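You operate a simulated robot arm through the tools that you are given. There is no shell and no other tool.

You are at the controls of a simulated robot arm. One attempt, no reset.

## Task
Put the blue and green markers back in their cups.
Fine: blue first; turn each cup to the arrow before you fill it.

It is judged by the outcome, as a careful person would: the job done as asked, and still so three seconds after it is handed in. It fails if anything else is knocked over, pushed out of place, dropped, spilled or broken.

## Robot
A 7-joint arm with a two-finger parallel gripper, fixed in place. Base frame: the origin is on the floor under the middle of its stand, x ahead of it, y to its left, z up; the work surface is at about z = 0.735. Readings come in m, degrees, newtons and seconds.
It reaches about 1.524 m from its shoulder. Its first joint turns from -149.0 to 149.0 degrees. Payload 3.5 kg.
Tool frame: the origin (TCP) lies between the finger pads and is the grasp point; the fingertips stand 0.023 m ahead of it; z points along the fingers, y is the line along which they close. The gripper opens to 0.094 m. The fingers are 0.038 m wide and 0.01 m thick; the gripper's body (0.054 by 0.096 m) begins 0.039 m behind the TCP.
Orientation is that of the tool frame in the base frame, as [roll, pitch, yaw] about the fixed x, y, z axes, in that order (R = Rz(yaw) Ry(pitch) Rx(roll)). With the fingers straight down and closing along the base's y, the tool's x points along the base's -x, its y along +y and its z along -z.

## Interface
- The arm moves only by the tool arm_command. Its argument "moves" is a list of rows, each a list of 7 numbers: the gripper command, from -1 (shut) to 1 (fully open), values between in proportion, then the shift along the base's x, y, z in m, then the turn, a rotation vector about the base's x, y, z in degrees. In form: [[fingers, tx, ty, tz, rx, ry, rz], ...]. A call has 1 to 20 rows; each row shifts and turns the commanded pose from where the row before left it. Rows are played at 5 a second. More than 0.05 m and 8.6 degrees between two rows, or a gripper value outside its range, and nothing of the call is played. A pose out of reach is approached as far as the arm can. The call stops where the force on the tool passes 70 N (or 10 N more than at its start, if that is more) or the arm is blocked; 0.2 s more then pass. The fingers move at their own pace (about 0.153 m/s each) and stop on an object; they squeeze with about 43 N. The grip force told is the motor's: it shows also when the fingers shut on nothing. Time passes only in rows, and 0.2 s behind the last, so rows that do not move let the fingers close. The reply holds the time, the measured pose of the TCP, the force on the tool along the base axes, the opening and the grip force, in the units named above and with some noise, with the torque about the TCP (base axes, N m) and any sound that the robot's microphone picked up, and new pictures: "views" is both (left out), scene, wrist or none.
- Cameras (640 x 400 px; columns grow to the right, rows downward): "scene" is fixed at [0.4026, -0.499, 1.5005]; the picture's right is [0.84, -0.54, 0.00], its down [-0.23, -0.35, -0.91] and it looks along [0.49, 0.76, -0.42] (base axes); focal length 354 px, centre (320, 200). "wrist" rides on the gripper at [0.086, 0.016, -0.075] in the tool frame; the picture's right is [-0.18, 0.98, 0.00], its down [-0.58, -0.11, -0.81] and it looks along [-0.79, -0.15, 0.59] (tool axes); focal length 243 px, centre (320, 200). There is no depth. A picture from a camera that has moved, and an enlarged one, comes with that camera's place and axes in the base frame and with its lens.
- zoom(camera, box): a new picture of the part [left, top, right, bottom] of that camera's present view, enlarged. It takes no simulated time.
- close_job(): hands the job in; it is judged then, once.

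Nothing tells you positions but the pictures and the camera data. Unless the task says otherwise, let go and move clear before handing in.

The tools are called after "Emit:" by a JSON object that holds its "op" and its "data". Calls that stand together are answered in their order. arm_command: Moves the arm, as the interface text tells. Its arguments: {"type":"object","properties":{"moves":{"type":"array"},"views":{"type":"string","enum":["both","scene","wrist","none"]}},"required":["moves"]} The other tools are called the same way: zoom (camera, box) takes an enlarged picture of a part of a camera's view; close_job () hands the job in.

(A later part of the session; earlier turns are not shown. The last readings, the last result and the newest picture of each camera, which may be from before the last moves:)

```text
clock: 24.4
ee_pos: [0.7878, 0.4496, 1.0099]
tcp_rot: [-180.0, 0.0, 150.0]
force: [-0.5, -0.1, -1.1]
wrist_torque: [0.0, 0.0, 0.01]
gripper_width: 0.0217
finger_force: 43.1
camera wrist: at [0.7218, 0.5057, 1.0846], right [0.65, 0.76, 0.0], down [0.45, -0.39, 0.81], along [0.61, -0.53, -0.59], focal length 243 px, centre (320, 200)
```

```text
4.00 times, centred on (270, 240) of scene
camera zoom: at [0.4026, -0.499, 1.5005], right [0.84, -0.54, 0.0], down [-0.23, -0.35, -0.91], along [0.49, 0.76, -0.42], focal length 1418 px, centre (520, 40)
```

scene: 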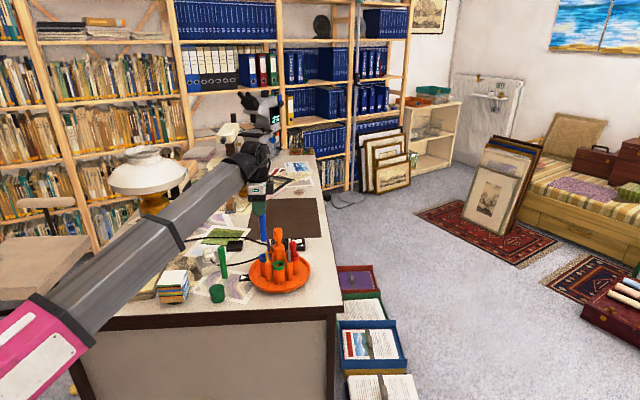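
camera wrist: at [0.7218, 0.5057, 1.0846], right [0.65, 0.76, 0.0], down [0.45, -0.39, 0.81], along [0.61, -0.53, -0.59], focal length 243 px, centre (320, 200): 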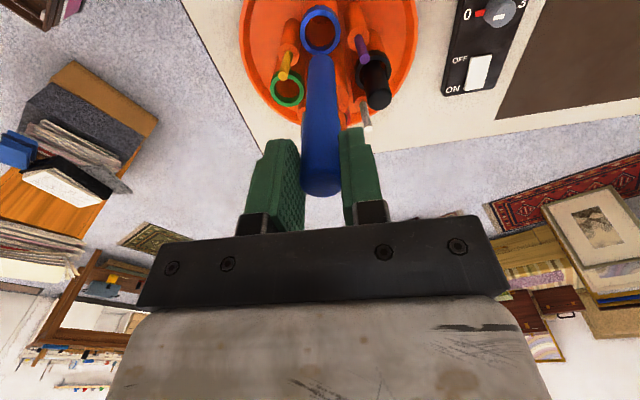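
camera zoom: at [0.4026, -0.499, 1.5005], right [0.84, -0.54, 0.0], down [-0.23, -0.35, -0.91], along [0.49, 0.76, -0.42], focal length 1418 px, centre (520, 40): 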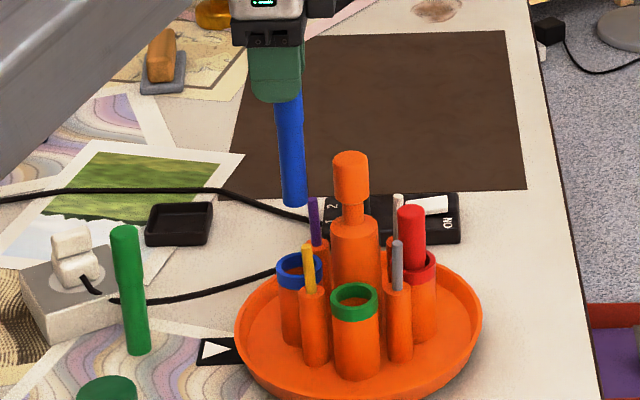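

The marker's lower end is about 2 mm to the right of the cup axis because of a slight tilt. I'll correct that and come down to just above the rim to check.

Emit:
{"op": "arm_command", "data": {"moves": [[-0.7, -0.0011, -0.0019, -0.015, 0, 0, 0], [-0.7, 0, 0, -0.02, 0, 0, 0], [-0.7, 0, 0, -0.015, 0, 0, 0], [-0.7, 0, 0, 0, 0, 0, 0], [-0.7, 0, 0, 0, 0, 0, 0]], "views": "both"}}

Emit:
{"op": "zoom", "data": {"camera": "wrist", "box": [220, 0, 420, 200]}}

Emit:
{"op": "zoom", "data": {"camera": "scene", "box": [235, 210, 315, 290]}}

```text
clock: 25.6
ee_pos: [0.7853, 0.4479, 0.9605]
tcp_rot: [179.9, 0.0, 150.0]
force: [-0.4, -0.1, -0.1]
wrist_torque: [0.01, 0.01, -0.01]
gripper_width: 0.0221
finger_force: 43.2
camera wrist: at [0.7196, 0.5048, 1.0345], right [0.65, 0.76, 0.0], down [0.45, -0.39, 0.81], along [0.61, -0.53, -0.59], focal length 243 px, centre (320, 200)
```

scene: 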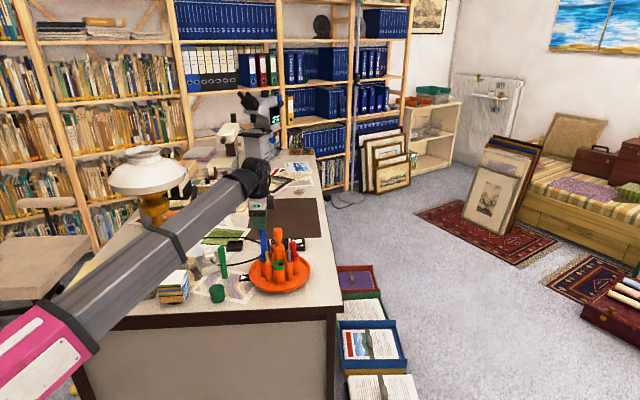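
wrist: 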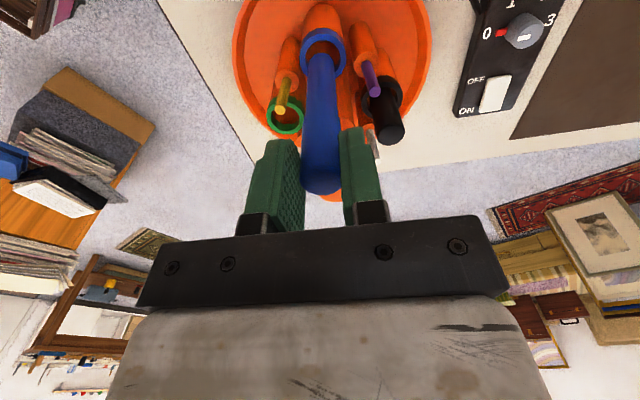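

```text
2.00 times, centred on (320, 100) of wrist
camera zoom: at [0.7196, 0.5048, 1.0345], right [0.65, 0.76, 0.0], down [0.45, -0.39, 0.81], along [0.61, -0.53, -0.59], focal length 485 px, centre (320, 400)
```

zoom: 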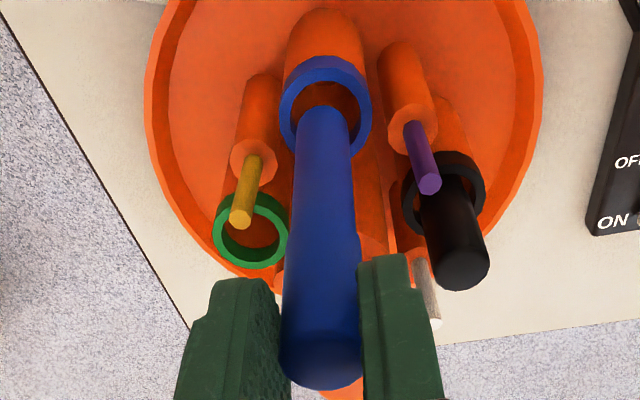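

```text
5.00 times, centred on (275, 250) of scene
camera zoom: at [0.4026, -0.499, 1.5005], right [0.84, -0.54, 0.0], down [-0.23, -0.35, -0.91], along [0.49, 0.76, -0.42], focal length 1772 px, centre (545, -50)
```

zoom: 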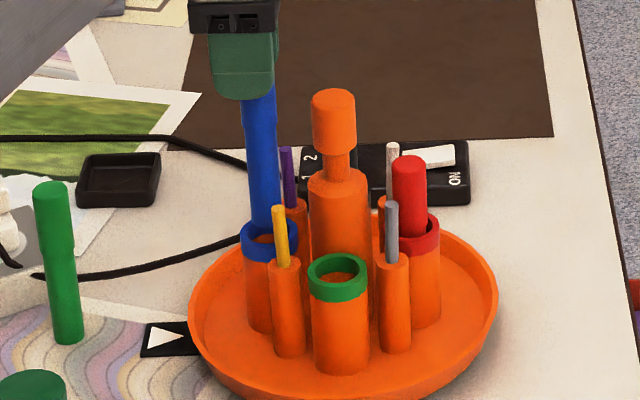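

Emit:
{"op": "zoom", "data": {"camera": "wrist", "box": [280, 10, 370, 100]}}

Emit:
{"op": "zoom", "data": {"camera": "scene", "box": [250, 225, 290, 275]}}

```text
4.44 times, centred on (325, 55) of wrist
camera zoom: at [0.7196, 0.5048, 1.0345], right [0.65, 0.76, 0.0], down [0.45, -0.39, 0.81], along [0.61, -0.53, -0.59], focal length 1078 px, centre (298, 844)
```

zoom: 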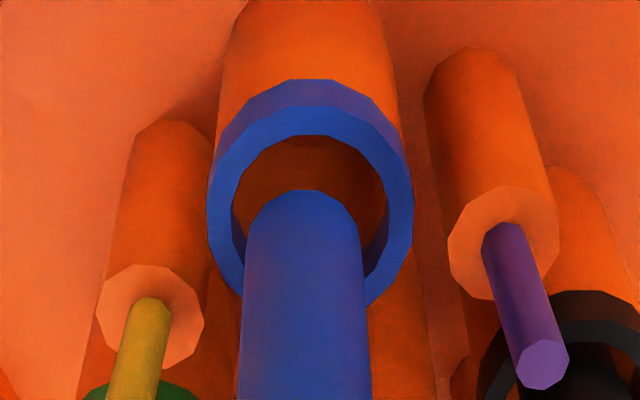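

```text
8.00 times, centred on (270, 250) of scene
camera zoom: at [0.4026, -0.499, 1.5005], right [0.84, -0.54, 0.0], down [-0.23, -0.35, -0.91], along [0.49, 0.76, -0.42], focal length 2836 px, centre (720, -200)
```

zoom: 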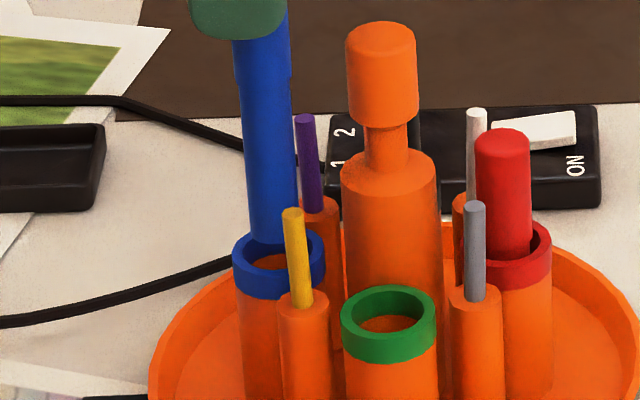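

The cup is 2.8 cm wide inside and the marker is 2.0–2.2 cm. I need about a 1.5 mm shift, then I'll lower it into the cup while watching the forces.

Emit:
{"op": "arm_command", "data": {"moves": [[-0.7, 0.0015, 0.0003, 0, 0, 0, 0], [-0.7, 0, 0, -0.012, 0, 0, 0], [-0.7, 0, 0, -0.015, 0, 0, 0], [-0.7, 0, 0, -0.015, 0, 0, 0], [-0.7, 0, 0, 0, 0, 0, 0]], "views": "both"}}

Emit:
{"op": "zoom", "data": {"camera": "wrist", "box": [260, 10, 380, 130]}}

Emit:
{"op": "zoom", "data": {"camera": "scene", "box": [250, 225, 290, 275]}}

```text
clock: 26.8
ee_pos: [0.7868, 0.4474, 0.9187]
tcp_rot: [-180.0, 0.0, 149.9]
force: [-0.4, 0.1, -1.6]
wrist_torque: [-0.01, -0.02, 0.0]
gripper_width: 0.0218
finger_force: 43.0
camera wrist: at [0.7212, 0.5043, 0.9933], right [0.65, 0.76, 0.0], down [0.45, -0.39, 0.81], along [0.61, -0.53, -0.59], focal length 243 px, centre (320, 200)
```

scene: 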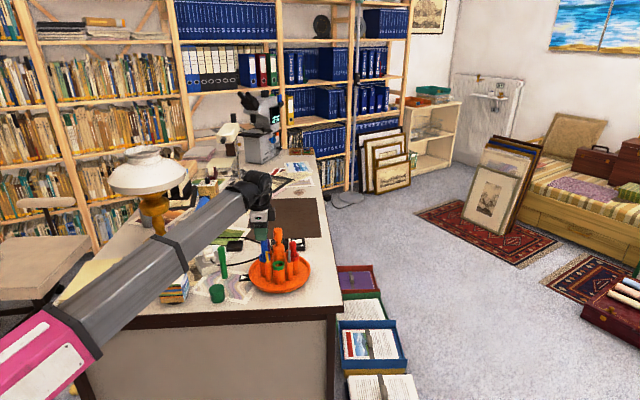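
wrist: 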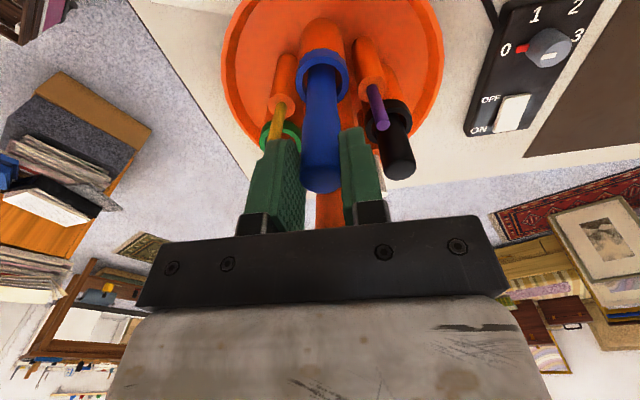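

```text
3.33 times, centred on (320, 70) of wrist
camera zoom: at [0.7212, 0.5043, 0.9933], right [0.65, 0.76, 0.0], down [0.45, -0.39, 0.81], along [0.61, -0.53, -0.59], focal length 809 px, centre (320, 633)
```

zoom: 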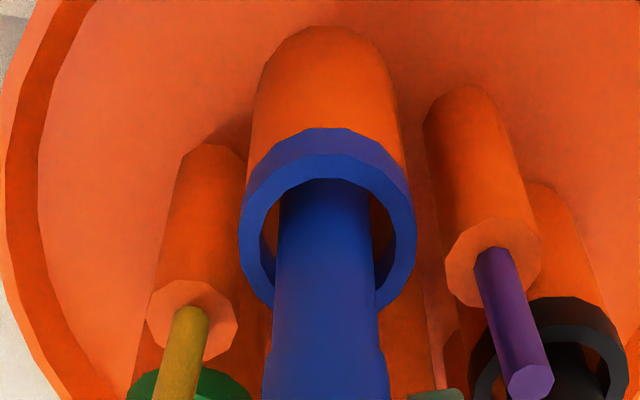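

```text
8.00 times, centred on (270, 250) of scene
camera zoom: at [0.4026, -0.499, 1.5005], right [0.84, -0.54, 0.0], down [-0.23, -0.35, -0.91], along [0.49, 0.76, -0.42], focal length 2836 px, centre (720, -200)
```

zoom: 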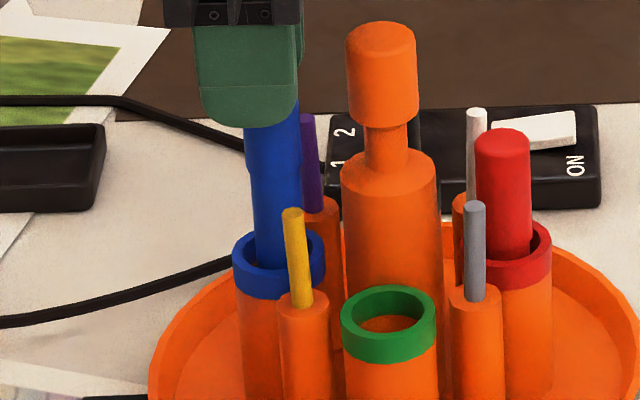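

The marker is centred in the cup with no contact. I'll keep lowering, slowly near the bottom.

Emit:
{"op": "arm_command", "data": {"moves": [[-0.7, 0.0001, 0.0003, -0.012, 0, 0, 0], [-0.7, 0, 0, -0.012, 0, 0, 0], [-0.7, 0, 0, -0.008, 0, 0, 0], [-0.7, 0, 0, -0.003, 0, 0, 0], [-0.7, 0, 0, -0.003, 0, 0, 0], [-0.7, 0, 0, 0, 0, 0, 0]], "views": "scene"}}

Emit:
{"op": "zoom", "data": {"camera": "scene", "box": [245, 215, 295, 275]}}

Emit:
{"op": "zoom", "data": {"camera": "wrist", "box": [240, 10, 400, 210]}}

```text
clock: 28.2
ee_pos: [0.7887, 0.4481, 0.8823]
tcp_rot: [180.0, -0.1, 150.0]
force: [0.4, 0.6, 0.0]
wrist_torque: [0.02, 0.01, -0.02]
gripper_width: 0.0211
finger_force: 43.4
```

scene: 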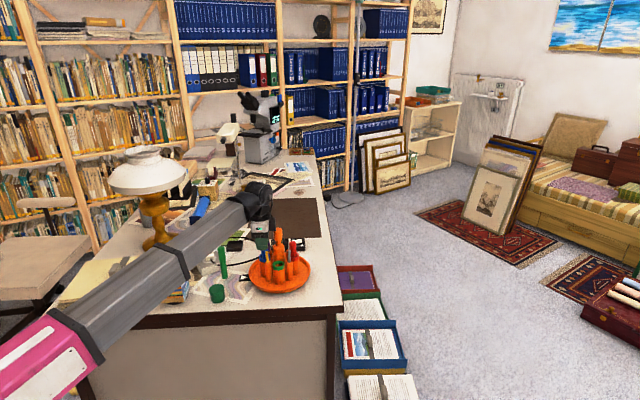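

```text
6.67 times, centred on (270, 245) of scene
camera zoom: at [0.4026, -0.499, 1.5005], right [0.84, -0.54, 0.0], down [-0.23, -0.35, -0.91], along [0.49, 0.76, -0.42], focal length 2363 px, centre (653, -100)
```

zoom: 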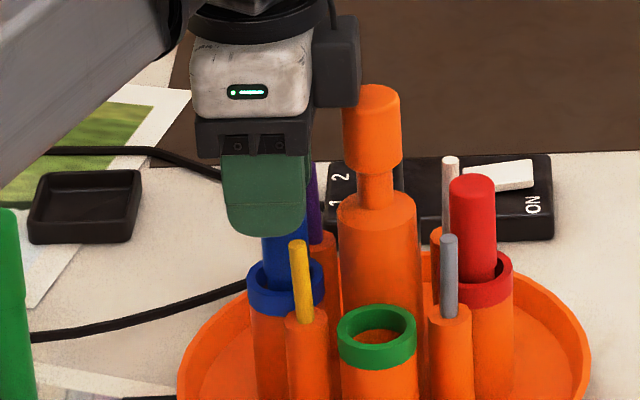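

```text
2.00 times, centred on (320, 110) of wrist
camera zoom: at [0.7215, 0.5049, 0.9559], right [0.65, 0.76, 0.0], down [0.45, -0.39, 0.81], along [0.61, -0.53, -0.59], focal length 485 px, centre (320, 380)
```

zoom: 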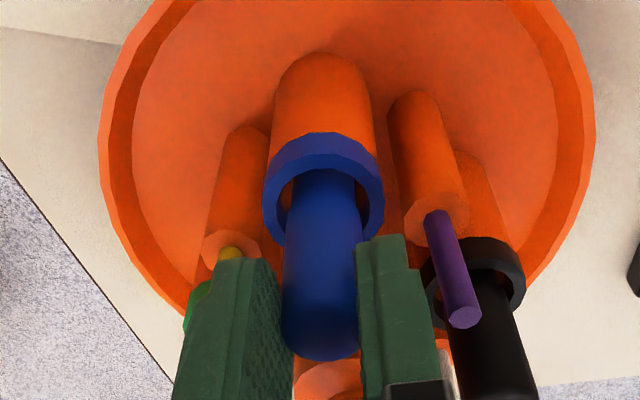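

The marker is nearly seated. There is a black housing on the inner side of the gripper, so I want to check its clearance to the knob before going lower.

Emit:
{"op": "zoom", "data": {"camera": "scene", "box": [255, 205, 285, 235]}}

Emit:
{"op": "zoom", "data": {"camera": "scene", "box": [225, 170, 295, 240]}}

```text
13.33 times, centred on (270, 220) of scene
camera zoom: at [0.4026, -0.499, 1.5005], right [0.84, -0.54, 0.0], down [-0.23, -0.35, -0.91], along [0.49, 0.76, -0.42], focal length 4727 px, centre (987, -67)
```

zoom: 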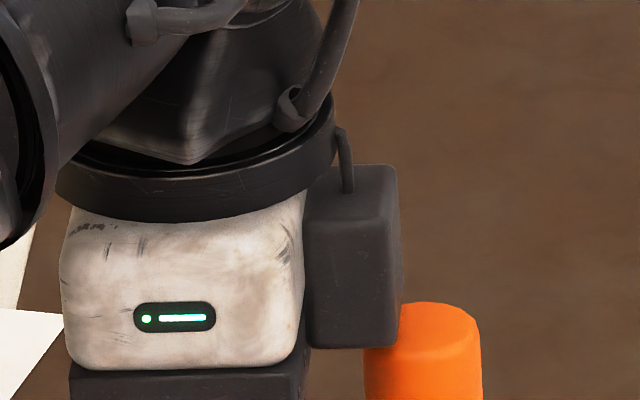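

```text
5.71 times, centred on (260, 205) of scene
camera zoom: at [0.4026, -0.499, 1.5005], right [0.84, -0.54, 0.0], down [-0.23, -0.35, -0.91], along [0.49, 0.76, -0.42], focal length 2026 px, centre (663, 171)
```

zoom: 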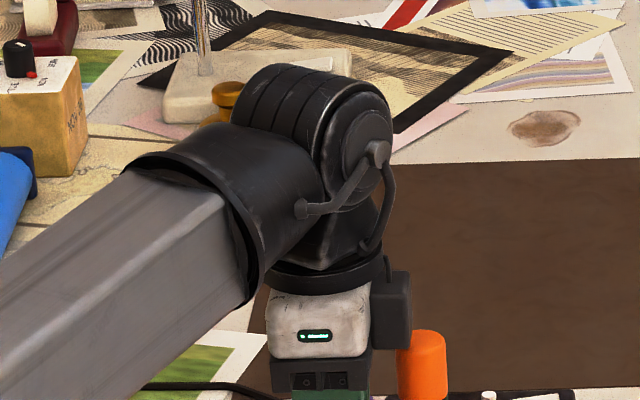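

The housing's underside is still an estimated 7 mm or more above the knob top and there is no contact force. I'll lower in 2 mm steps while watching the force.

Emit:
{"op": "arm_command", "data": {"moves": [[-0.7, 0, 0, -0.002, 0, 0, 0], [-0.7, 0, 0, 0, 0, 0, 0]], "views": "none"}}

Emit:
{"op": "arm_command", "data": {"moves": [[-0.7, 0, 0, -0.002, 0, 0, 0], [-0.7, 0, 0, 0, 0, 0, 0]], "views": "scene"}}

Emit:
{"op": "zoom", "data": {"camera": "scene", "box": [250, 205, 290, 265]}}

```text
clock: 28.8
ee_pos: [0.7879, 0.4479, 0.8804]
tcp_rot: [-179.9, 0.0, 150.0]
force: [-1.9, -0.1, 10.8]
wrist_torque: [-0.41, 0.37, -0.04]
gripper_width: 0.0201
finger_force: 43.0
```

```text
clock: 29.4
ee_pos: [0.7877, 0.4477, 0.8801]
tcp_rot: [179.9, 0.1, 150.0]
force: [0.6, 0.4, 40.8]
wrist_torque: [-0.39, -0.04, -0.06]
gripper_width: 0.0193
finger_force: 43.3
```

scene: 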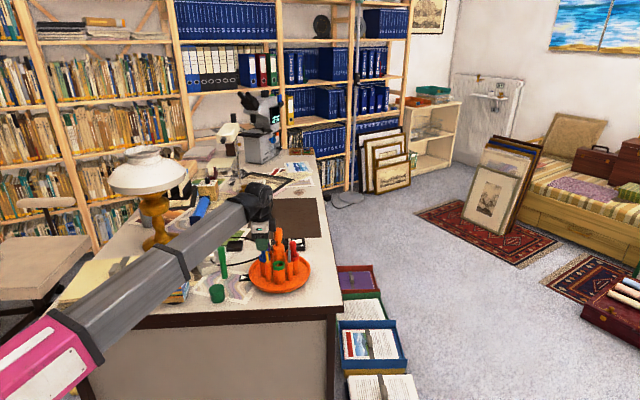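

```text
6.67 times, centred on (270, 235) of scene
camera zoom: at [0.4026, -0.499, 1.5005], right [0.84, -0.54, 0.0], down [-0.23, -0.35, -0.91], along [0.49, 0.76, -0.42], focal length 2363 px, centre (653, -33)
```

zoom: 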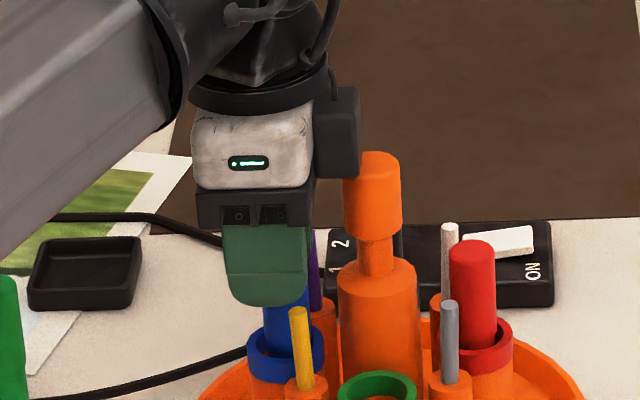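

The marker has reached the cup floor: the force is axial with little torque. I'll relieve the pressure, open just slightly so the fingers stay off the pencils, and rise.

Emit:
{"op": "arm_command", "data": {"moves": [[-0.7, 0, 0, 0.003, 0, 0, 0], [-0.7, 0, 0, 0, 0, 0, 0], [-0.4, 0, 0, 0, 0, 0, 0], [-0.36, 0, 0, 0, 0, 0, 0]], "views": "both"}}

Emit:
{"op": "zoom", "data": {"camera": "wrist", "box": [240, 10, 400, 210]}}

Emit:
{"op": "zoom", "data": {"camera": "scene", "box": [250, 205, 290, 265]}}

```text
clock: 30.4
ee_pos: [0.7891, 0.4461, 0.8798]
tcp_rot: [180.0, -0.1, 150.0]
force: [0.2, -0.9, -0.8]
wrist_torque: [-0.01, 0.03, -0.02]
gripper_width: 0.0299
finger_force: 0.0
camera wrist: at [0.7216, 0.5042, 0.9541], right [0.65, 0.76, 0.0], down [0.45, -0.39, 0.81], along [0.61, -0.53, -0.59], focal length 243 px, centre (320, 200)
```

scene: 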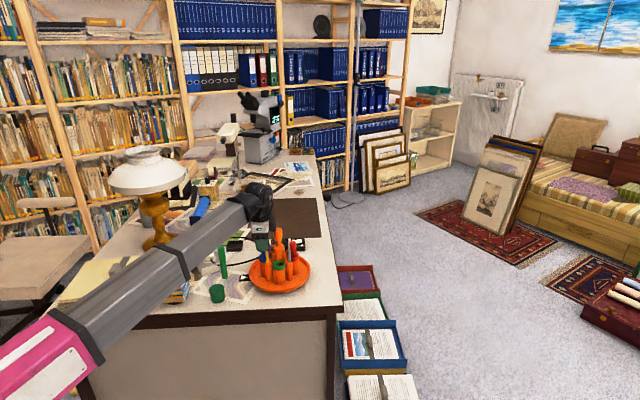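
wrist: 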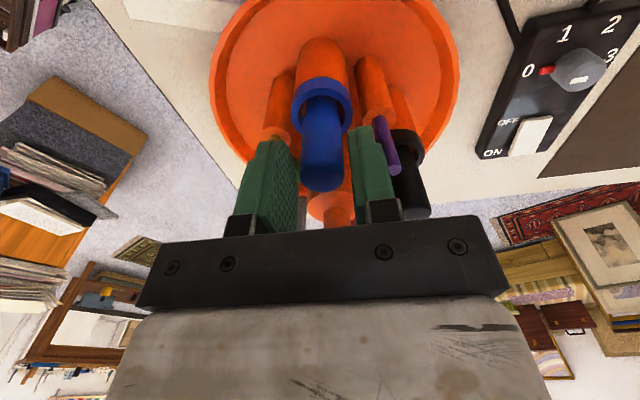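

```text
2.00 times, centred on (320, 110) of wrist
camera zoom: at [0.7216, 0.5042, 0.9541], right [0.65, 0.76, 0.0], down [0.45, -0.39, 0.81], along [0.61, -0.53, -0.59], focal length 485 px, centre (320, 380)
```

zoom: 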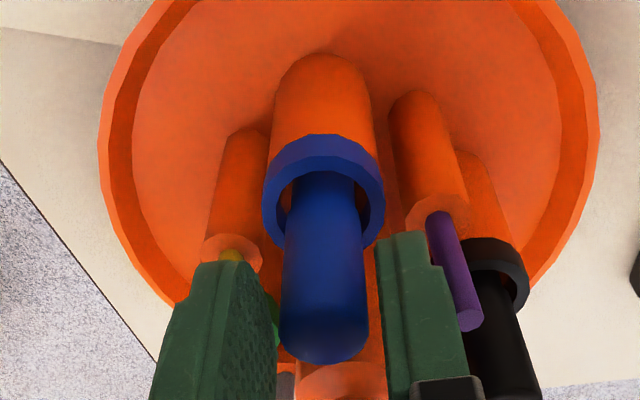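

```text
6.67 times, centred on (270, 235) of scene
camera zoom: at [0.4026, -0.499, 1.5005], right [0.84, -0.54, 0.0], down [-0.23, -0.35, -0.91], along [0.49, 0.76, -0.42], focal length 2363 px, centre (653, -33)
```

zoom: 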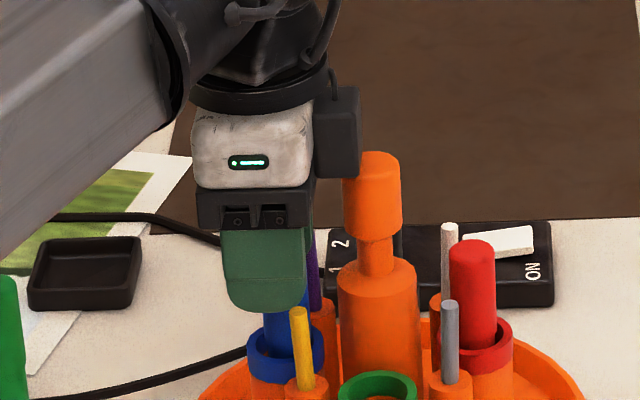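

The blue marker stands in its cup, released. I'll rise straight up and then return above the knob with the starting yaw for the next 90° turn.

Emit:
{"op": "arm_command", "data": {"moves": [[-0.36, 0, 0, 0.015, 0, 0, 0], [-0.36, 0, 0, 0.025, 0, 0, 0], [-0.36, 0, 0, 0.03, 0, 0, 0], [-0.36, 0, 0, 0.03, 0, 0, 0], [-0.36, 0, 0, 0.02, 0, 0, 0], [0.2, 0.00447, -0.00246, 0, 0, 0, 7.5], [0.2, 0.00447, -0.00246, 0, 0, 0, 7.5], [0.2, 0.00447, -0.00246, 0, 0, 0, 7.5], [0.2, 0.00447, -0.00246, 0, 0, 0, 7.5], [0.2, 0.00447, -0.00246, 0, 0, 0, 7.5], [0.2, 0.00447, -0.00246, 0, 0, 0, 7.5], [0.2, 0.00447, -0.00246, 0, 0, 0, 7.5], [0.2, 0.00447, -0.00246, 0, 0, 0, 7.5], [0.2, 0.00447, -0.00246, 0, 0, 0, 7.5], [0.2, 0.00447, -0.00246, 0, 0, 0, 7.5], [0.2, 0, 0, 0, 0, 0, 0], [0.2, 0, 0, 0, 0, 0, 0]], "views": "both"}}

Emit:
{"op": "zoom", "data": {"camera": "wrist", "box": [210, 0, 430, 140]}}

Emit:
{"op": "zoom", "data": {"camera": "scene", "box": [230, 210, 320, 300]}}

```text
clock: 34.0
ee_pos: [0.8336, 0.4231, 0.9984]
tcp_rot: [-180.0, 0.0, -135.0]
force: [1.1, 0.6, 0.4]
wrist_torque: [-0.04, 0.01, 0.02]
gripper_width: 0.0564
finger_force: 0.0
camera wrist: at [0.7609, 0.3732, 1.0733], right [-0.56, 0.83, 0.0], down [0.49, 0.33, 0.81], along [0.67, 0.46, -0.59], focal length 243 px, centre (320, 200)
```

scene: 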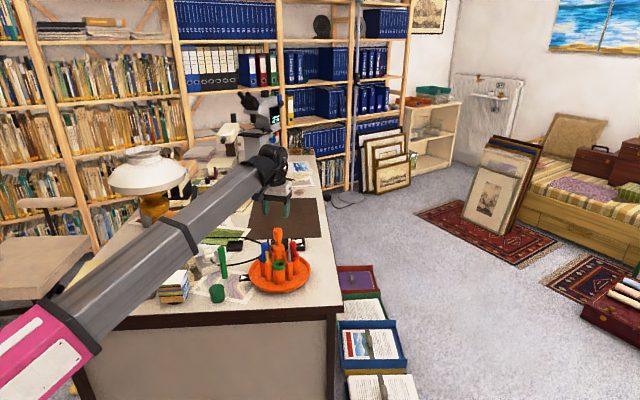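
wrist: 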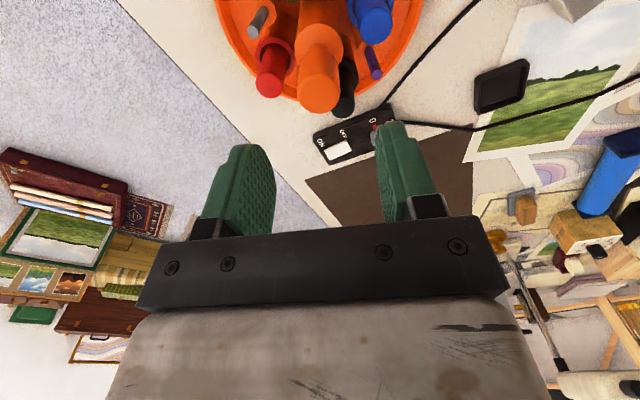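

```text
2.86 times, centred on (320, 70) of wrist
camera zoom: at [0.7609, 0.3732, 1.0733], right [-0.56, 0.83, 0.0], down [0.49, 0.33, 0.81], along [0.67, 0.46, -0.59], focal length 693 px, centre (320, 571)
```

zoom: 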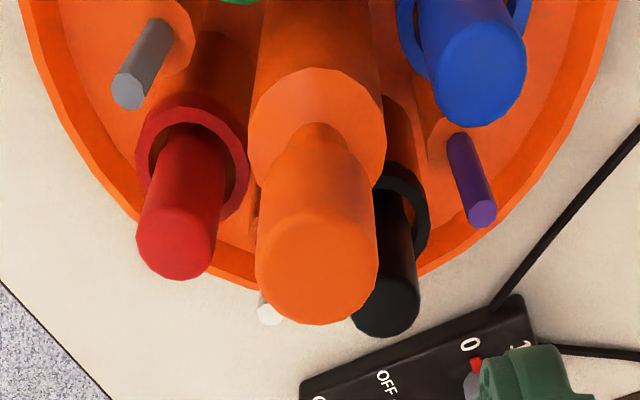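

```text
4.44 times, centred on (275, 255) of scene
camera zoom: at [0.4026, -0.499, 1.5005], right [0.84, -0.54, 0.0], down [-0.23, -0.35, -0.91], along [0.49, 0.76, -0.42], focal length 1576 px, centre (520, -44)
```

zoom: 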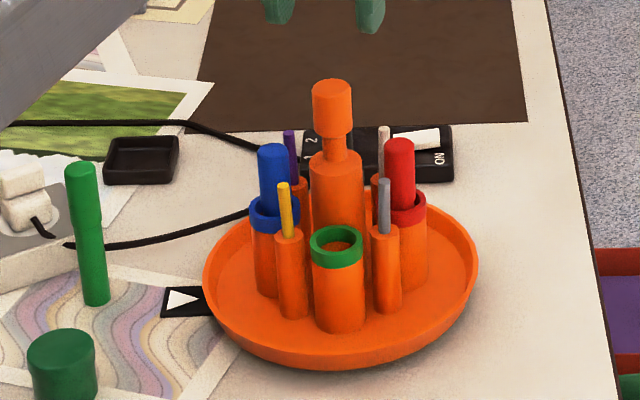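

Blue is in its cup and the base is unmoved. The knob is centred between the fingers, so I'll go down and grip it again.

Emit:
{"op": "arm_command", "data": {"moves": [[0.2, -0.0008, -0.0008, -0.02, 0, 0, 0], [0.2, 0, 0, -0.025, 0, 0, 0], [0.2, 0, 0, -0.02, 0, 0, 0], [0.2, 0, 0, -0.017, 0, 0, 0], [0.2, 0, 0, 0, 0, 0, 0], [-0.3, 0, 0, 0, 0, 0, 0], [-0.6, 0, 0, 0, 0, 0, 0], [-0.6, 0, 0, 0, 0, 0, 0]], "views": "wrist"}}

```text
clock: 35.8
ee_pos: [0.833, 0.4238, 0.9157]
tcp_rot: [180.0, 0.1, -135.0]
force: [5.8, -5.8, -2.8]
wrist_torque: [0.53, 0.21, 0.01]
gripper_width: 0.0286
finger_force: 44.7
camera wrist: at [0.761, 0.3723, 0.9904], right [-0.56, 0.83, 0.0], down [0.49, 0.33, 0.81], along [0.67, 0.45, -0.59], focal length 243 px, centre (320, 200)
```

wrist: 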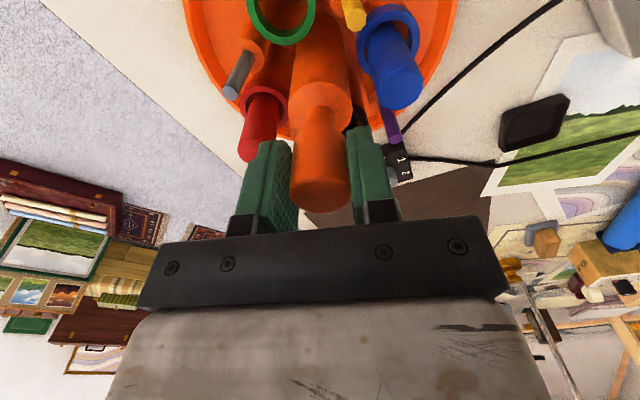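

Emit:
{"op": "arm_command", "data": {"moves": [[-0.6, 0.0005, -0.0005, -0.0002, 0, 0, 0], [-0.6, 0, 0, 0, 0, 0, -4], [-0.6, 0, 0, 0, 0, 0, -4], [-0.6, 0, 0, 0, 0, 0, -4], [-0.6, 0, 0, 0, 0, 0, 0]], "views": "none"}}

```text
clock: 37.0
ee_pos: [0.8323, 0.4239, 0.9157]
tcp_rot: [180.0, 0.0, -147.1]
force: [3.1, 3.6, -19.2]
wrist_torque: [-0.26, -0.91, -0.04]
gripper_width: 0.0288
finger_force: 44.9
```

Emit:
{"op": "arm_command", "data": {"moves": [[-0.6, 0.0003, 0.0003, -0.0012, 0, 0, 0], [-0.6, 0, 0, 0, 0, 0, 0]], "views": "none"}}

```text
clock: 37.6
ee_pos: [0.8323, 0.4229, 0.916]
tcp_rot: [-179.9, 0.0, -147.0]
force: [-0.9, 1.4, -7.3]
wrist_torque: [-0.24, -0.57, 0.0]
gripper_width: 0.0289
finger_force: 45.3
```

Emit:
{"op": "arm_command", "data": {"moves": [[-0.6, 0, 0.0001, -0.0005, 0, 0, 0], [-0.6, 0, 0, 0, 0, 0, -4], [-0.6, 0, 0, 0, 0, 0, -4], [-0.6, 0, 0, 0, 0, 0, -4], [-0.6, 0, 0, 0, 0, 0, 0]], "views": "none"}}

```text
clock: 38.8
ee_pos: [0.8327, 0.4228, 0.9166]
tcp_rot: [179.9, 0.0, -159.1]
force: [0.6, 9.8, 9.9]
wrist_torque: [-0.97, 1.05, -0.07]
gripper_width: 0.0286
finger_force: 45.3
```

Emit:
{"op": "arm_command", "data": {"moves": [[-0.6, 0, 0.0007, 0.0006, 0, 0, 0], [-0.6, 0, 0, 0, 0, 0, -4], [-0.6, 0, 0, 0, 0, 0, -4], [-0.6, 0, 0, 0, 0, 0, -4], [-0.6, 0, 0, 0, 0, 0, 0]], "views": "none"}}

```text
clock: 40.0
ee_pos: [0.8339, 0.4229, 0.917]
tcp_rot: [180.0, 0.1, -171.1]
force: [-2.8, 2.0, -9.8]
wrist_torque: [0.55, -1.02, 0.01]
gripper_width: 0.0287
finger_force: 45.6
```

Emit:
{"op": "arm_command", "data": {"moves": [[-0.6, -0.0002, 0.0001, -0.0007, 0, 0, 0], [-0.6, 0, 0, 0, 0, 0, -4], [-0.6, 0, 0, 0, 0, 0, -4], [-0.6, 0, 0, 0, 0, 0, -4], [-0.6, 0, 0, 0, 0, 0, 0]], "views": "none"}}

```text
clock: 41.2
ee_pos: [0.8331, 0.4222, 0.9164]
tcp_rot: [180.0, 0.0, 177.0]
force: [2.9, 1.1, 18.1]
wrist_torque: [-0.64, 0.94, -0.04]
gripper_width: 0.0287
finger_force: 44.9
```

Emit:
{"op": "arm_command", "data": {"moves": [[-0.6, 0.0002, 0.0001, 0.0011, 0, 0, 0], [-0.6, 0, 0, 0, 0, 0, -4], [-0.6, 0, 0, 0, 0, 0, -4], [-0.6, 0, 0, 0, 0, 0, -4], [-0.6, 0, 0, 0, 0, 0, 0]], "views": "both"}}

Emit:
{"op": "zoom", "data": {"camera": "scene", "box": [230, 210, 320, 300]}}

```text
clock: 42.4
ee_pos: [0.8326, 0.4224, 0.9161]
tcp_rot: [179.9, 0.0, 165.0]
force: [5.2, -2.1, -4.5]
wrist_torque: [-0.34, -0.3, 0.0]
gripper_width: 0.0287
finger_force: 44.9
camera wrist: at [0.7542, 0.4606, 0.9903], right [0.43, 0.9, 0.0], down [0.53, -0.26, 0.81], along [0.73, -0.35, -0.59], focal length 243 px, centre (320, 200)
```

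scene: 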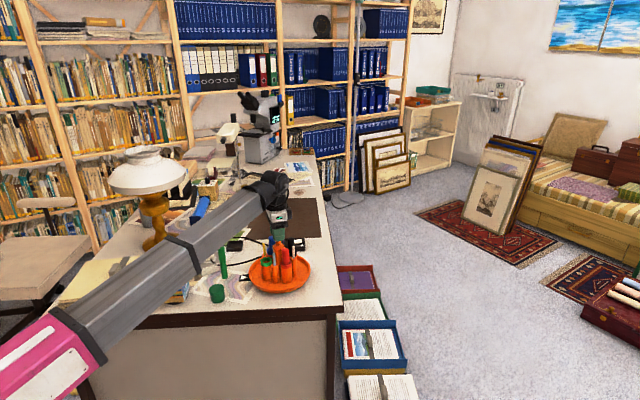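
wrist: 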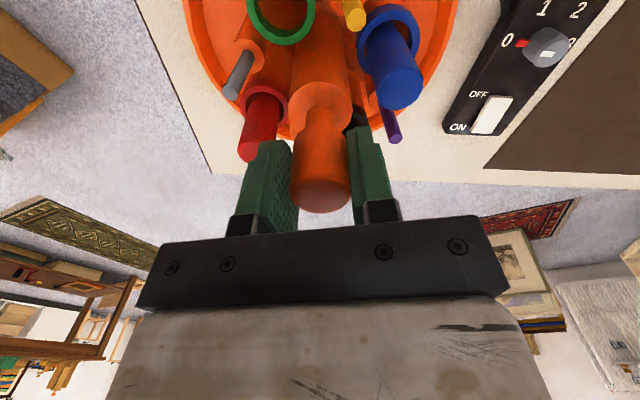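

```text
4.44 times, centred on (275, 255) of scene
camera zoom: at [0.4026, -0.499, 1.5005], right [0.84, -0.54, 0.0], down [-0.23, -0.35, -0.91], along [0.49, 0.76, -0.42], focal length 1576 px, centre (520, -44)
```

zoom: 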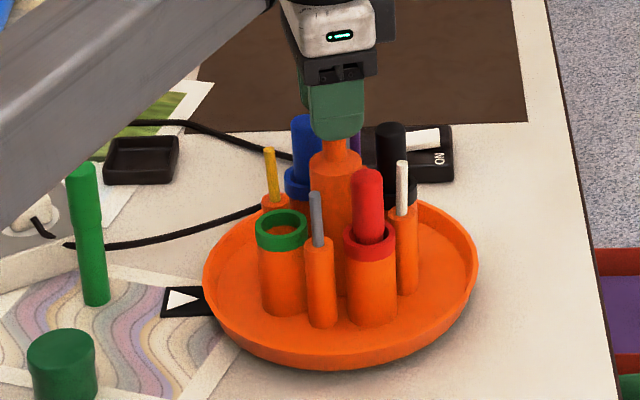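

Turned 60° and the base is still in place. I'll finish the turn.

Emit:
{"op": "arm_command", "data": {"moves": [[-0.6, 0.0004, -0.0001, -0.0003, 0, 0, 0], [-0.6, 0, 0, 0, 0, 0, -4], [-0.6, 0, 0, 0, 0, 0, -4], [-0.6, 0, 0, 0, 0, 0, -4], [-0.6, 0, 0, 0, 0, 0, 0]], "views": "none"}}

```text
clock: 43.6
ee_pos: [0.8333, 0.4237, 0.9164]
tcp_rot: [-179.9, -0.1, 153.0]
force: [-10.7, -9.3, -19.1]
wrist_torque: [0.22, -0.98, -0.04]
gripper_width: 0.0289
finger_force: 45.4
```

Emit:
{"op": "arm_command", "data": {"moves": [[-0.6, -0.0007, -0.0006, -0.0012, 0, 0, 0], [-0.6, 0, 0, 0, 0, 0, -4], [-0.6, 0, 0, 0, 0, 0, -4], [-0.6, 0, 0, 0, 0, 0, 0]], "views": "none"}}

```text
clock: 44.6
ee_pos: [0.8321, 0.4228, 0.916]
tcp_rot: [180.0, 0.0, 145.0]
force: [-4.0, 2.4, 3.5]
wrist_torque: [-0.03, 1.44, 0.0]
gripper_width: 0.0288
finger_force: 45.1
```

Emit:
{"op": "arm_command", "data": {"moves": [[-0.6, -0.0003, 0.0002, 0.0002, 0, 0, 0], [-0.6, 0, 0, 0, 0, 0, -4], [-0.6, 0, 0, 0, 0, 0, -4], [-0.6, 0, 0, 0, 0, 0, -1.5], [-0.6, 0, 0, 0, 0, 0, 0]], "views": "none"}}

```text
clock: 45.8
ee_pos: [0.8333, 0.4235, 0.9167]
tcp_rot: [179.9, 0.0, 135.4]
force: [4.8, 2.6, 14.6]
wrist_torque: [0.05, 0.7, -0.08]
gripper_width: 0.029
finger_force: 45.3
```

The turn is done (89.6°). I'll release, rise, and look along the arrow again.

Emit:
{"op": "arm_command", "data": {"moves": [[-0.6, 0.0003, 0.0002, 0.0008, 0, 0, 0], [0.1, 0, 0, 0, 0, 0, 0], [0.1, 0, 0, 0, 0, 0, 0], [0.1, 0, 0, 0.03, 0, 0, 0], [0.1, 0, 0, 0.03, 0, 0, 0], [0.1, 0, 0, 0.03, 0, 0, 0], [1, -0.035, 0.0195, 0, 0, 0, 6.4], [1, -0.035, 0.0195, 0, 0, 0, 6.4], [1, -0.035, 0.0195, 0, 0, 0, 6.4], [1, -0.035, 0.0195, 0, 0, 0, 6.4], [1, 0, 0, 0, 0, 0, 0]], "views": "both"}}

Emit:
{"op": "zoom", "data": {"camera": "wrist", "box": [180, 0, 460, 230]}}

Emit:
{"op": "zoom", "data": {"camera": "scene", "box": [200, 200, 330, 300]}}

```text
clock: 48.2
ee_pos: [0.6924, 0.5022, 1.0058]
tcp_rot: [180.0, 0.0, 161.0]
force: [0.2, -0.9, -0.1]
wrist_torque: [-0.02, 0.01, -0.01]
gripper_width: 0.0941
finger_force: 0.1
camera wrist: at [0.6152, 0.5449, 1.0805], right [0.49, 0.87, 0.0], down [0.51, -0.29, 0.81], along [0.7, -0.4, -0.59], focal length 243 px, centre (320, 200)
```

scene: 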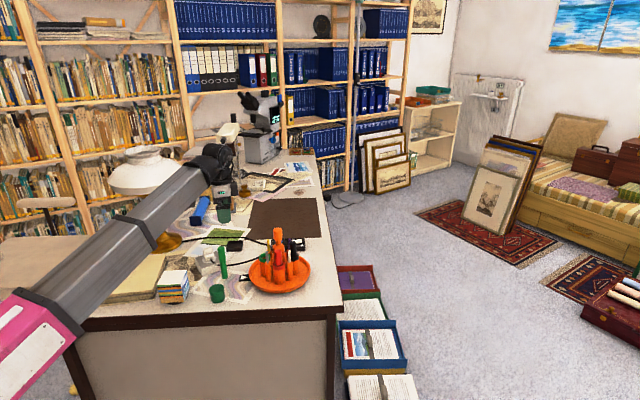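
wrist: 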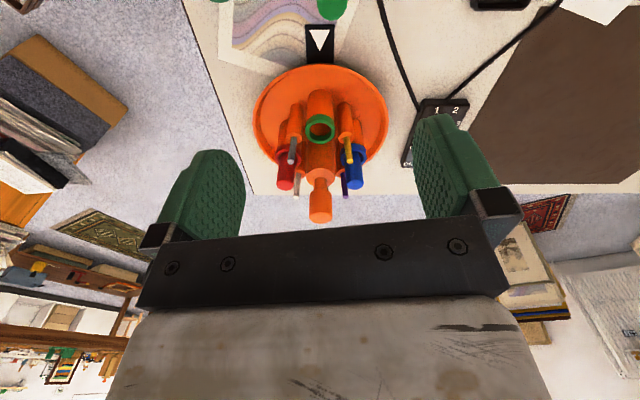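

```text
1.74 times, centred on (320, 115) of wrist
camera zoom: at [0.6152, 0.5449, 1.0805], right [0.49, 0.87, 0.0], down [0.51, -0.29, 0.81], along [0.7, -0.4, -0.59], focal length 422 px, centre (320, 348)
```

zoom: 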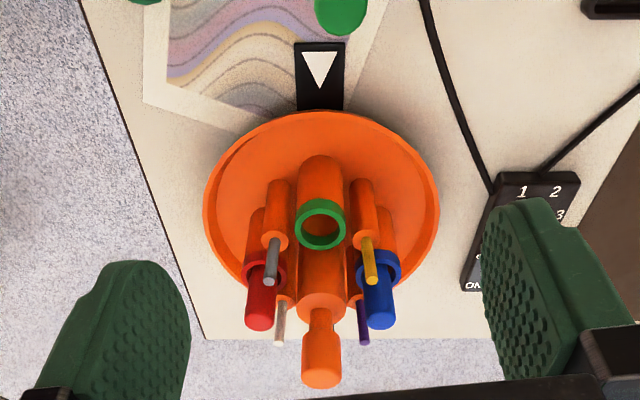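

```text
4.00 times, centred on (265, 250) of scene
camera zoom: at [0.4026, -0.499, 1.5005], right [0.84, -0.54, 0.0], down [-0.23, -0.35, -0.91], along [0.49, 0.76, -0.42], focal length 1418 px, centre (540, 0)
```

zoom: 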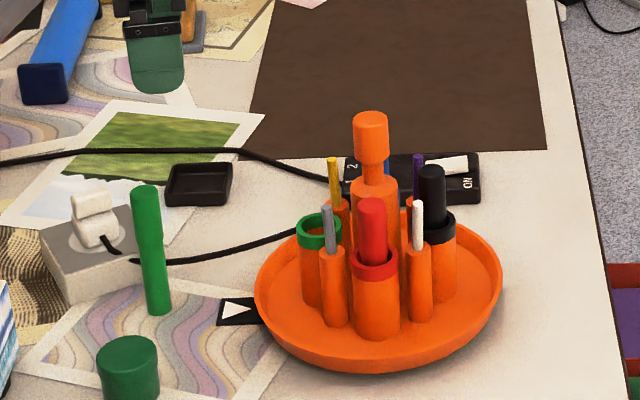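

The green cup is now in line with the arrow and the knob. Next I'll go above the green marker near [0.668, 0.525].

Emit:
{"op": "arm_command", "data": {"moves": [[0.1, -0.009, 0.0082, -0.015, 0, 0, -3.67], [0.1, -0.009, 0.0082, -0.015, 0, 0, -3.67], [0.1, -0.009, 0.0082, -0.016, 0, 0, -3.66], [0.0, 0, 0, 0, 0, 0, 0], [0.0, 0, 0, 0, 0, 0, 0]], "views": "both"}}

Emit:
{"op": "zoom", "data": {"camera": "wrist", "box": [200, 0, 440, 200]}}

Emit:
{"op": "zoom", "data": {"camera": "scene", "box": [190, 190, 300, 300]}}

```text
clock: 49.4
ee_pos: [0.6664, 0.5264, 0.9595]
tcp_rot: [-179.9, 0.1, 150.0]
force: [0.2, 0.6, -0.2]
wrist_torque: [-0.03, 0.0, 0.02]
gripper_width: 0.0469
finger_force: 0.1
camera wrist: at [0.5995, 0.5824, 1.0345], right [0.65, 0.76, 0.0], down [0.45, -0.38, 0.81], along [0.61, -0.52, -0.59], focal length 243 px, centre (320, 200)
```

scene: 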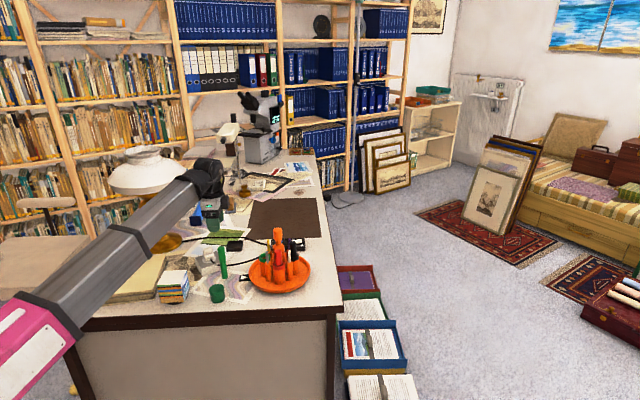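
wrist: 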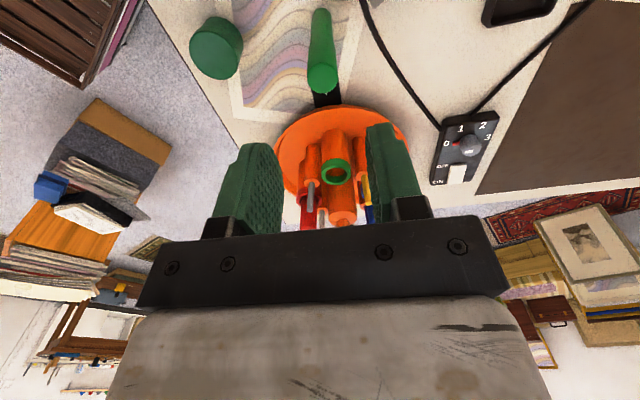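

```text
2.00 times, centred on (320, 100) of wrist
camera zoom: at [0.5995, 0.5824, 1.0345], right [0.65, 0.76, 0.0], down [0.45, -0.38, 0.81], along [0.61, -0.52, -0.59], focal length 485 px, centre (320, 400)
```

zoom: 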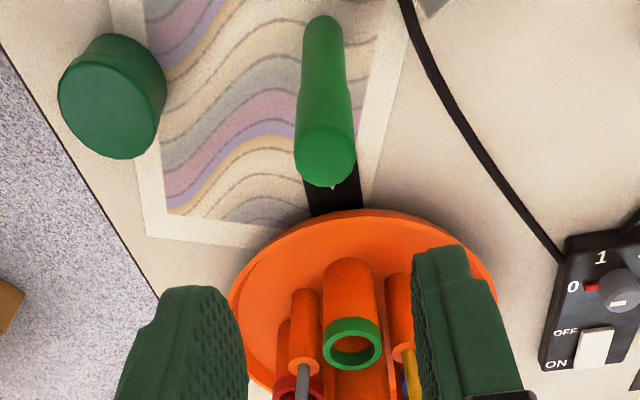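

```text
3.64 times, centred on (245, 245) of scene
camera zoom: at [0.4026, -0.499, 1.5005], right [0.84, -0.54, 0.0], down [-0.23, -0.35, -0.91], along [0.49, 0.76, -0.42], focal length 1289 px, centre (593, 36)
```

zoom: 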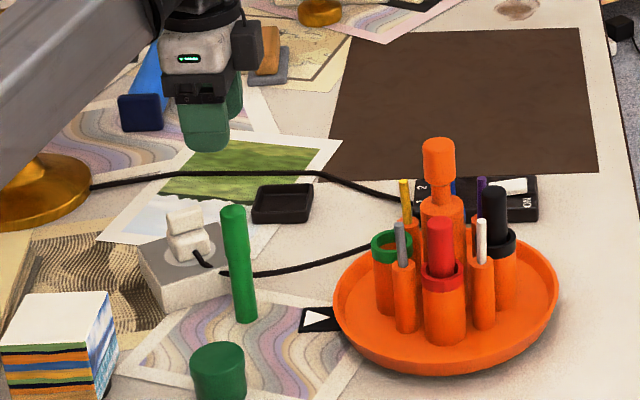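

The green marker is well centred. I'll descend in two steps as before.

Emit:
{"op": "arm_command", "data": {"moves": [[0.0, 0.0004, 0.0006, -0.025, 0, 0, 0], [0.0, 0, 0, -0.025, 0, 0, 0], [0.0, 0, 0, -0.025, 0, 0, 0], [0.0, 0, 0, -0.012, 0, 0, 0], [0.0, 0, 0, 0, 0, 0, 0], [0.0, 0, 0, 0, 0, 0, 0]], "views": "both"}}

Emit:
{"op": "zoom", "data": {"camera": "wrist", "box": [200, 0, 440, 230]}}

Emit:
{"op": "zoom", "data": {"camera": "scene", "box": [190, 200, 300, 300]}}

```text
clock: 50.8
ee_pos: [0.6662, 0.5245, 0.8707]
tcp_rot: [180.0, 0.0, 150.1]
force: [0.1, 0.2, -0.8]
wrist_torque: [0.01, -0.01, -0.02]
gripper_width: 0.047
finger_force: 0.1
camera wrist: at [0.6003, 0.5816, 0.9469], right [0.65, 0.76, 0.0], down [0.45, -0.38, 0.81], along [0.61, -0.52, -0.59], focal length 243 px, centre (320, 200)
```

scene: 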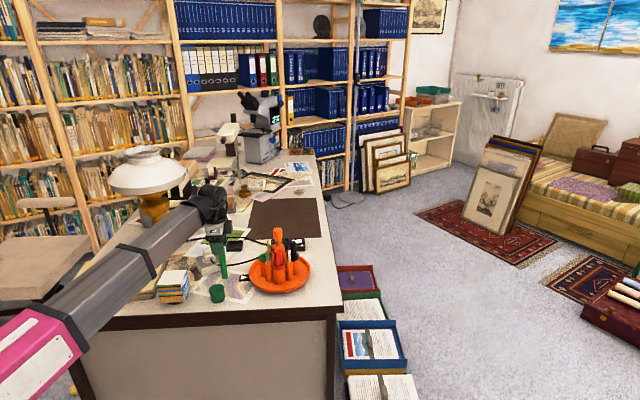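
wrist: 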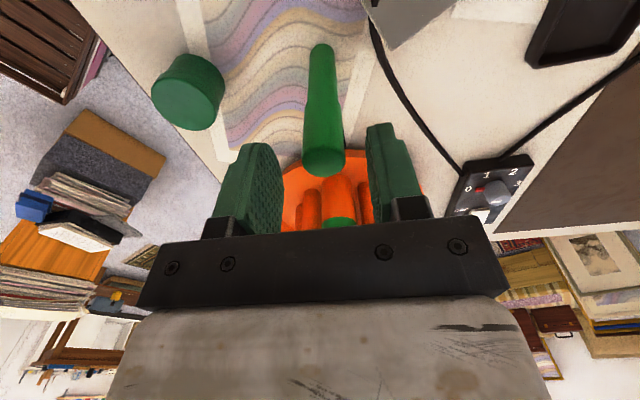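

```text
1.74 times, centred on (320, 115) of wrist
camera zoom: at [0.6003, 0.5816, 0.9469], right [0.65, 0.76, 0.0], down [0.45, -0.38, 0.81], along [0.61, -0.52, -0.59], focal length 422 px, centre (320, 348)
```

zoom: 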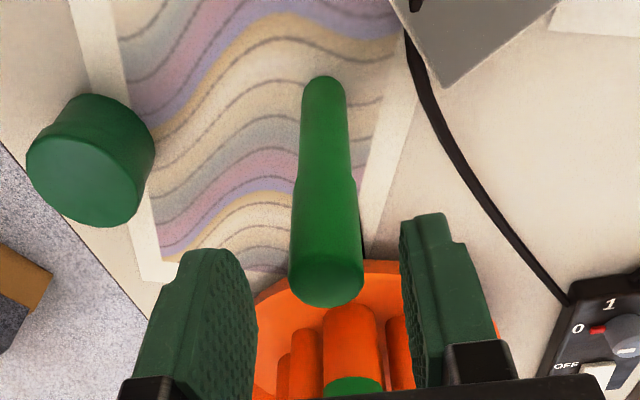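

```text
4.00 times, centred on (245, 250) of scene
camera zoom: at [0.4026, -0.499, 1.5005], right [0.84, -0.54, 0.0], down [-0.23, -0.35, -0.91], along [0.49, 0.76, -0.42], focal length 1418 px, centre (620, 0)
```

zoom: 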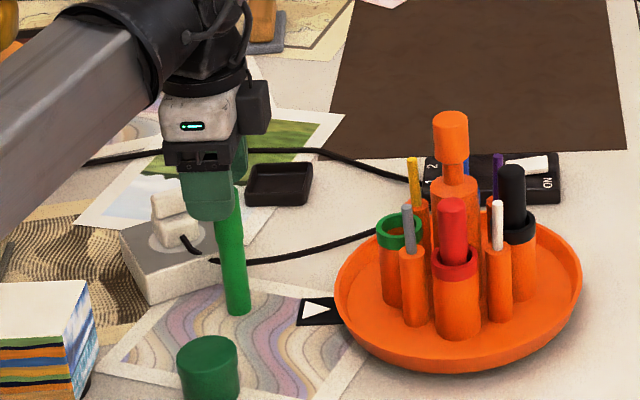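

Emit:
{"op": "arm_command", "data": {"moves": [[0.0, 0.0008, 0.0016, -0.008, 0, 0, 0], [0.0, 0, 0, -0.0075, 0, 0, 0], [0.0, 0, 0, 0, 0, 0, 0], [-0.35, 0, 0, 0, 0, 0, 0], [-0.7, 0, 0, 0, 0, 0, 0], [-0.7, 0, 0, 0, 0, 0, 0]], "views": "both"}}

Emit:
{"op": "zoom", "data": {"camera": "wrist", "box": [200, 0, 440, 230]}}

Emit:
{"op": "zoom", "data": {"camera": "scene", "box": [190, 200, 300, 300]}}

```text
clock: 52.2
ee_pos: [0.6679, 0.5275, 0.8585]
tcp_rot: [180.0, -0.1, 150.1]
force: [-0.3, -0.6, -0.4]
wrist_torque: [-0.03, 0.02, 0.03]
gripper_width: 0.0219
finger_force: 43.0
camera wrist: at [0.6011, 0.5842, 0.9317], right [0.65, 0.76, 0.0], down [0.45, -0.38, 0.81], along [0.61, -0.52, -0.59], focal length 243 px, centre (320, 200)
```

scene: 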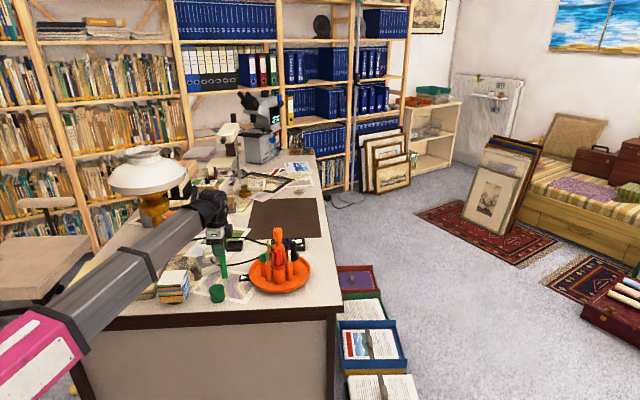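
wrist: 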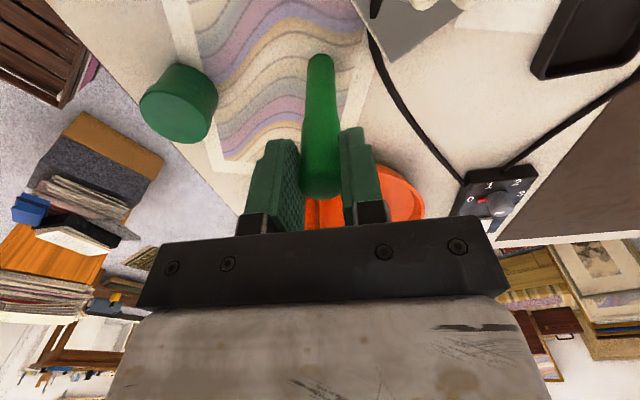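

```text
1.74 times, centred on (320, 115) of wrist
camera zoom: at [0.6011, 0.5842, 0.9317], right [0.65, 0.76, 0.0], down [0.45, -0.38, 0.81], along [0.61, -0.52, -0.59], focal length 422 px, centre (320, 348)
```

zoom: 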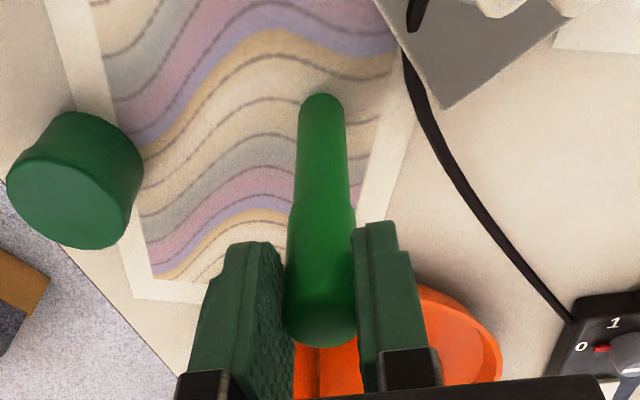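

```text
4.00 times, centred on (245, 250) of scene
camera zoom: at [0.4026, -0.499, 1.5005], right [0.84, -0.54, 0.0], down [-0.23, -0.35, -0.91], along [0.49, 0.76, -0.42], focal length 1418 px, centre (620, 0)
```

zoom: 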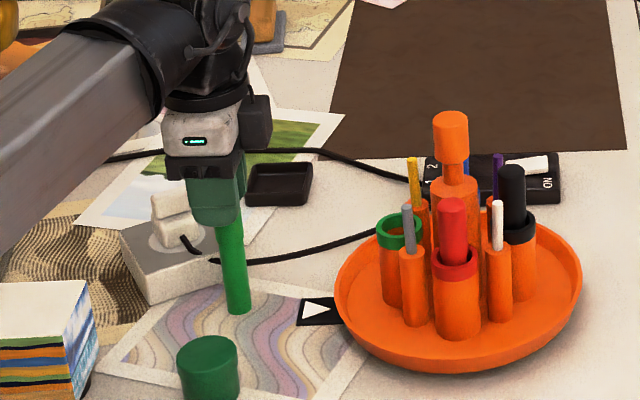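

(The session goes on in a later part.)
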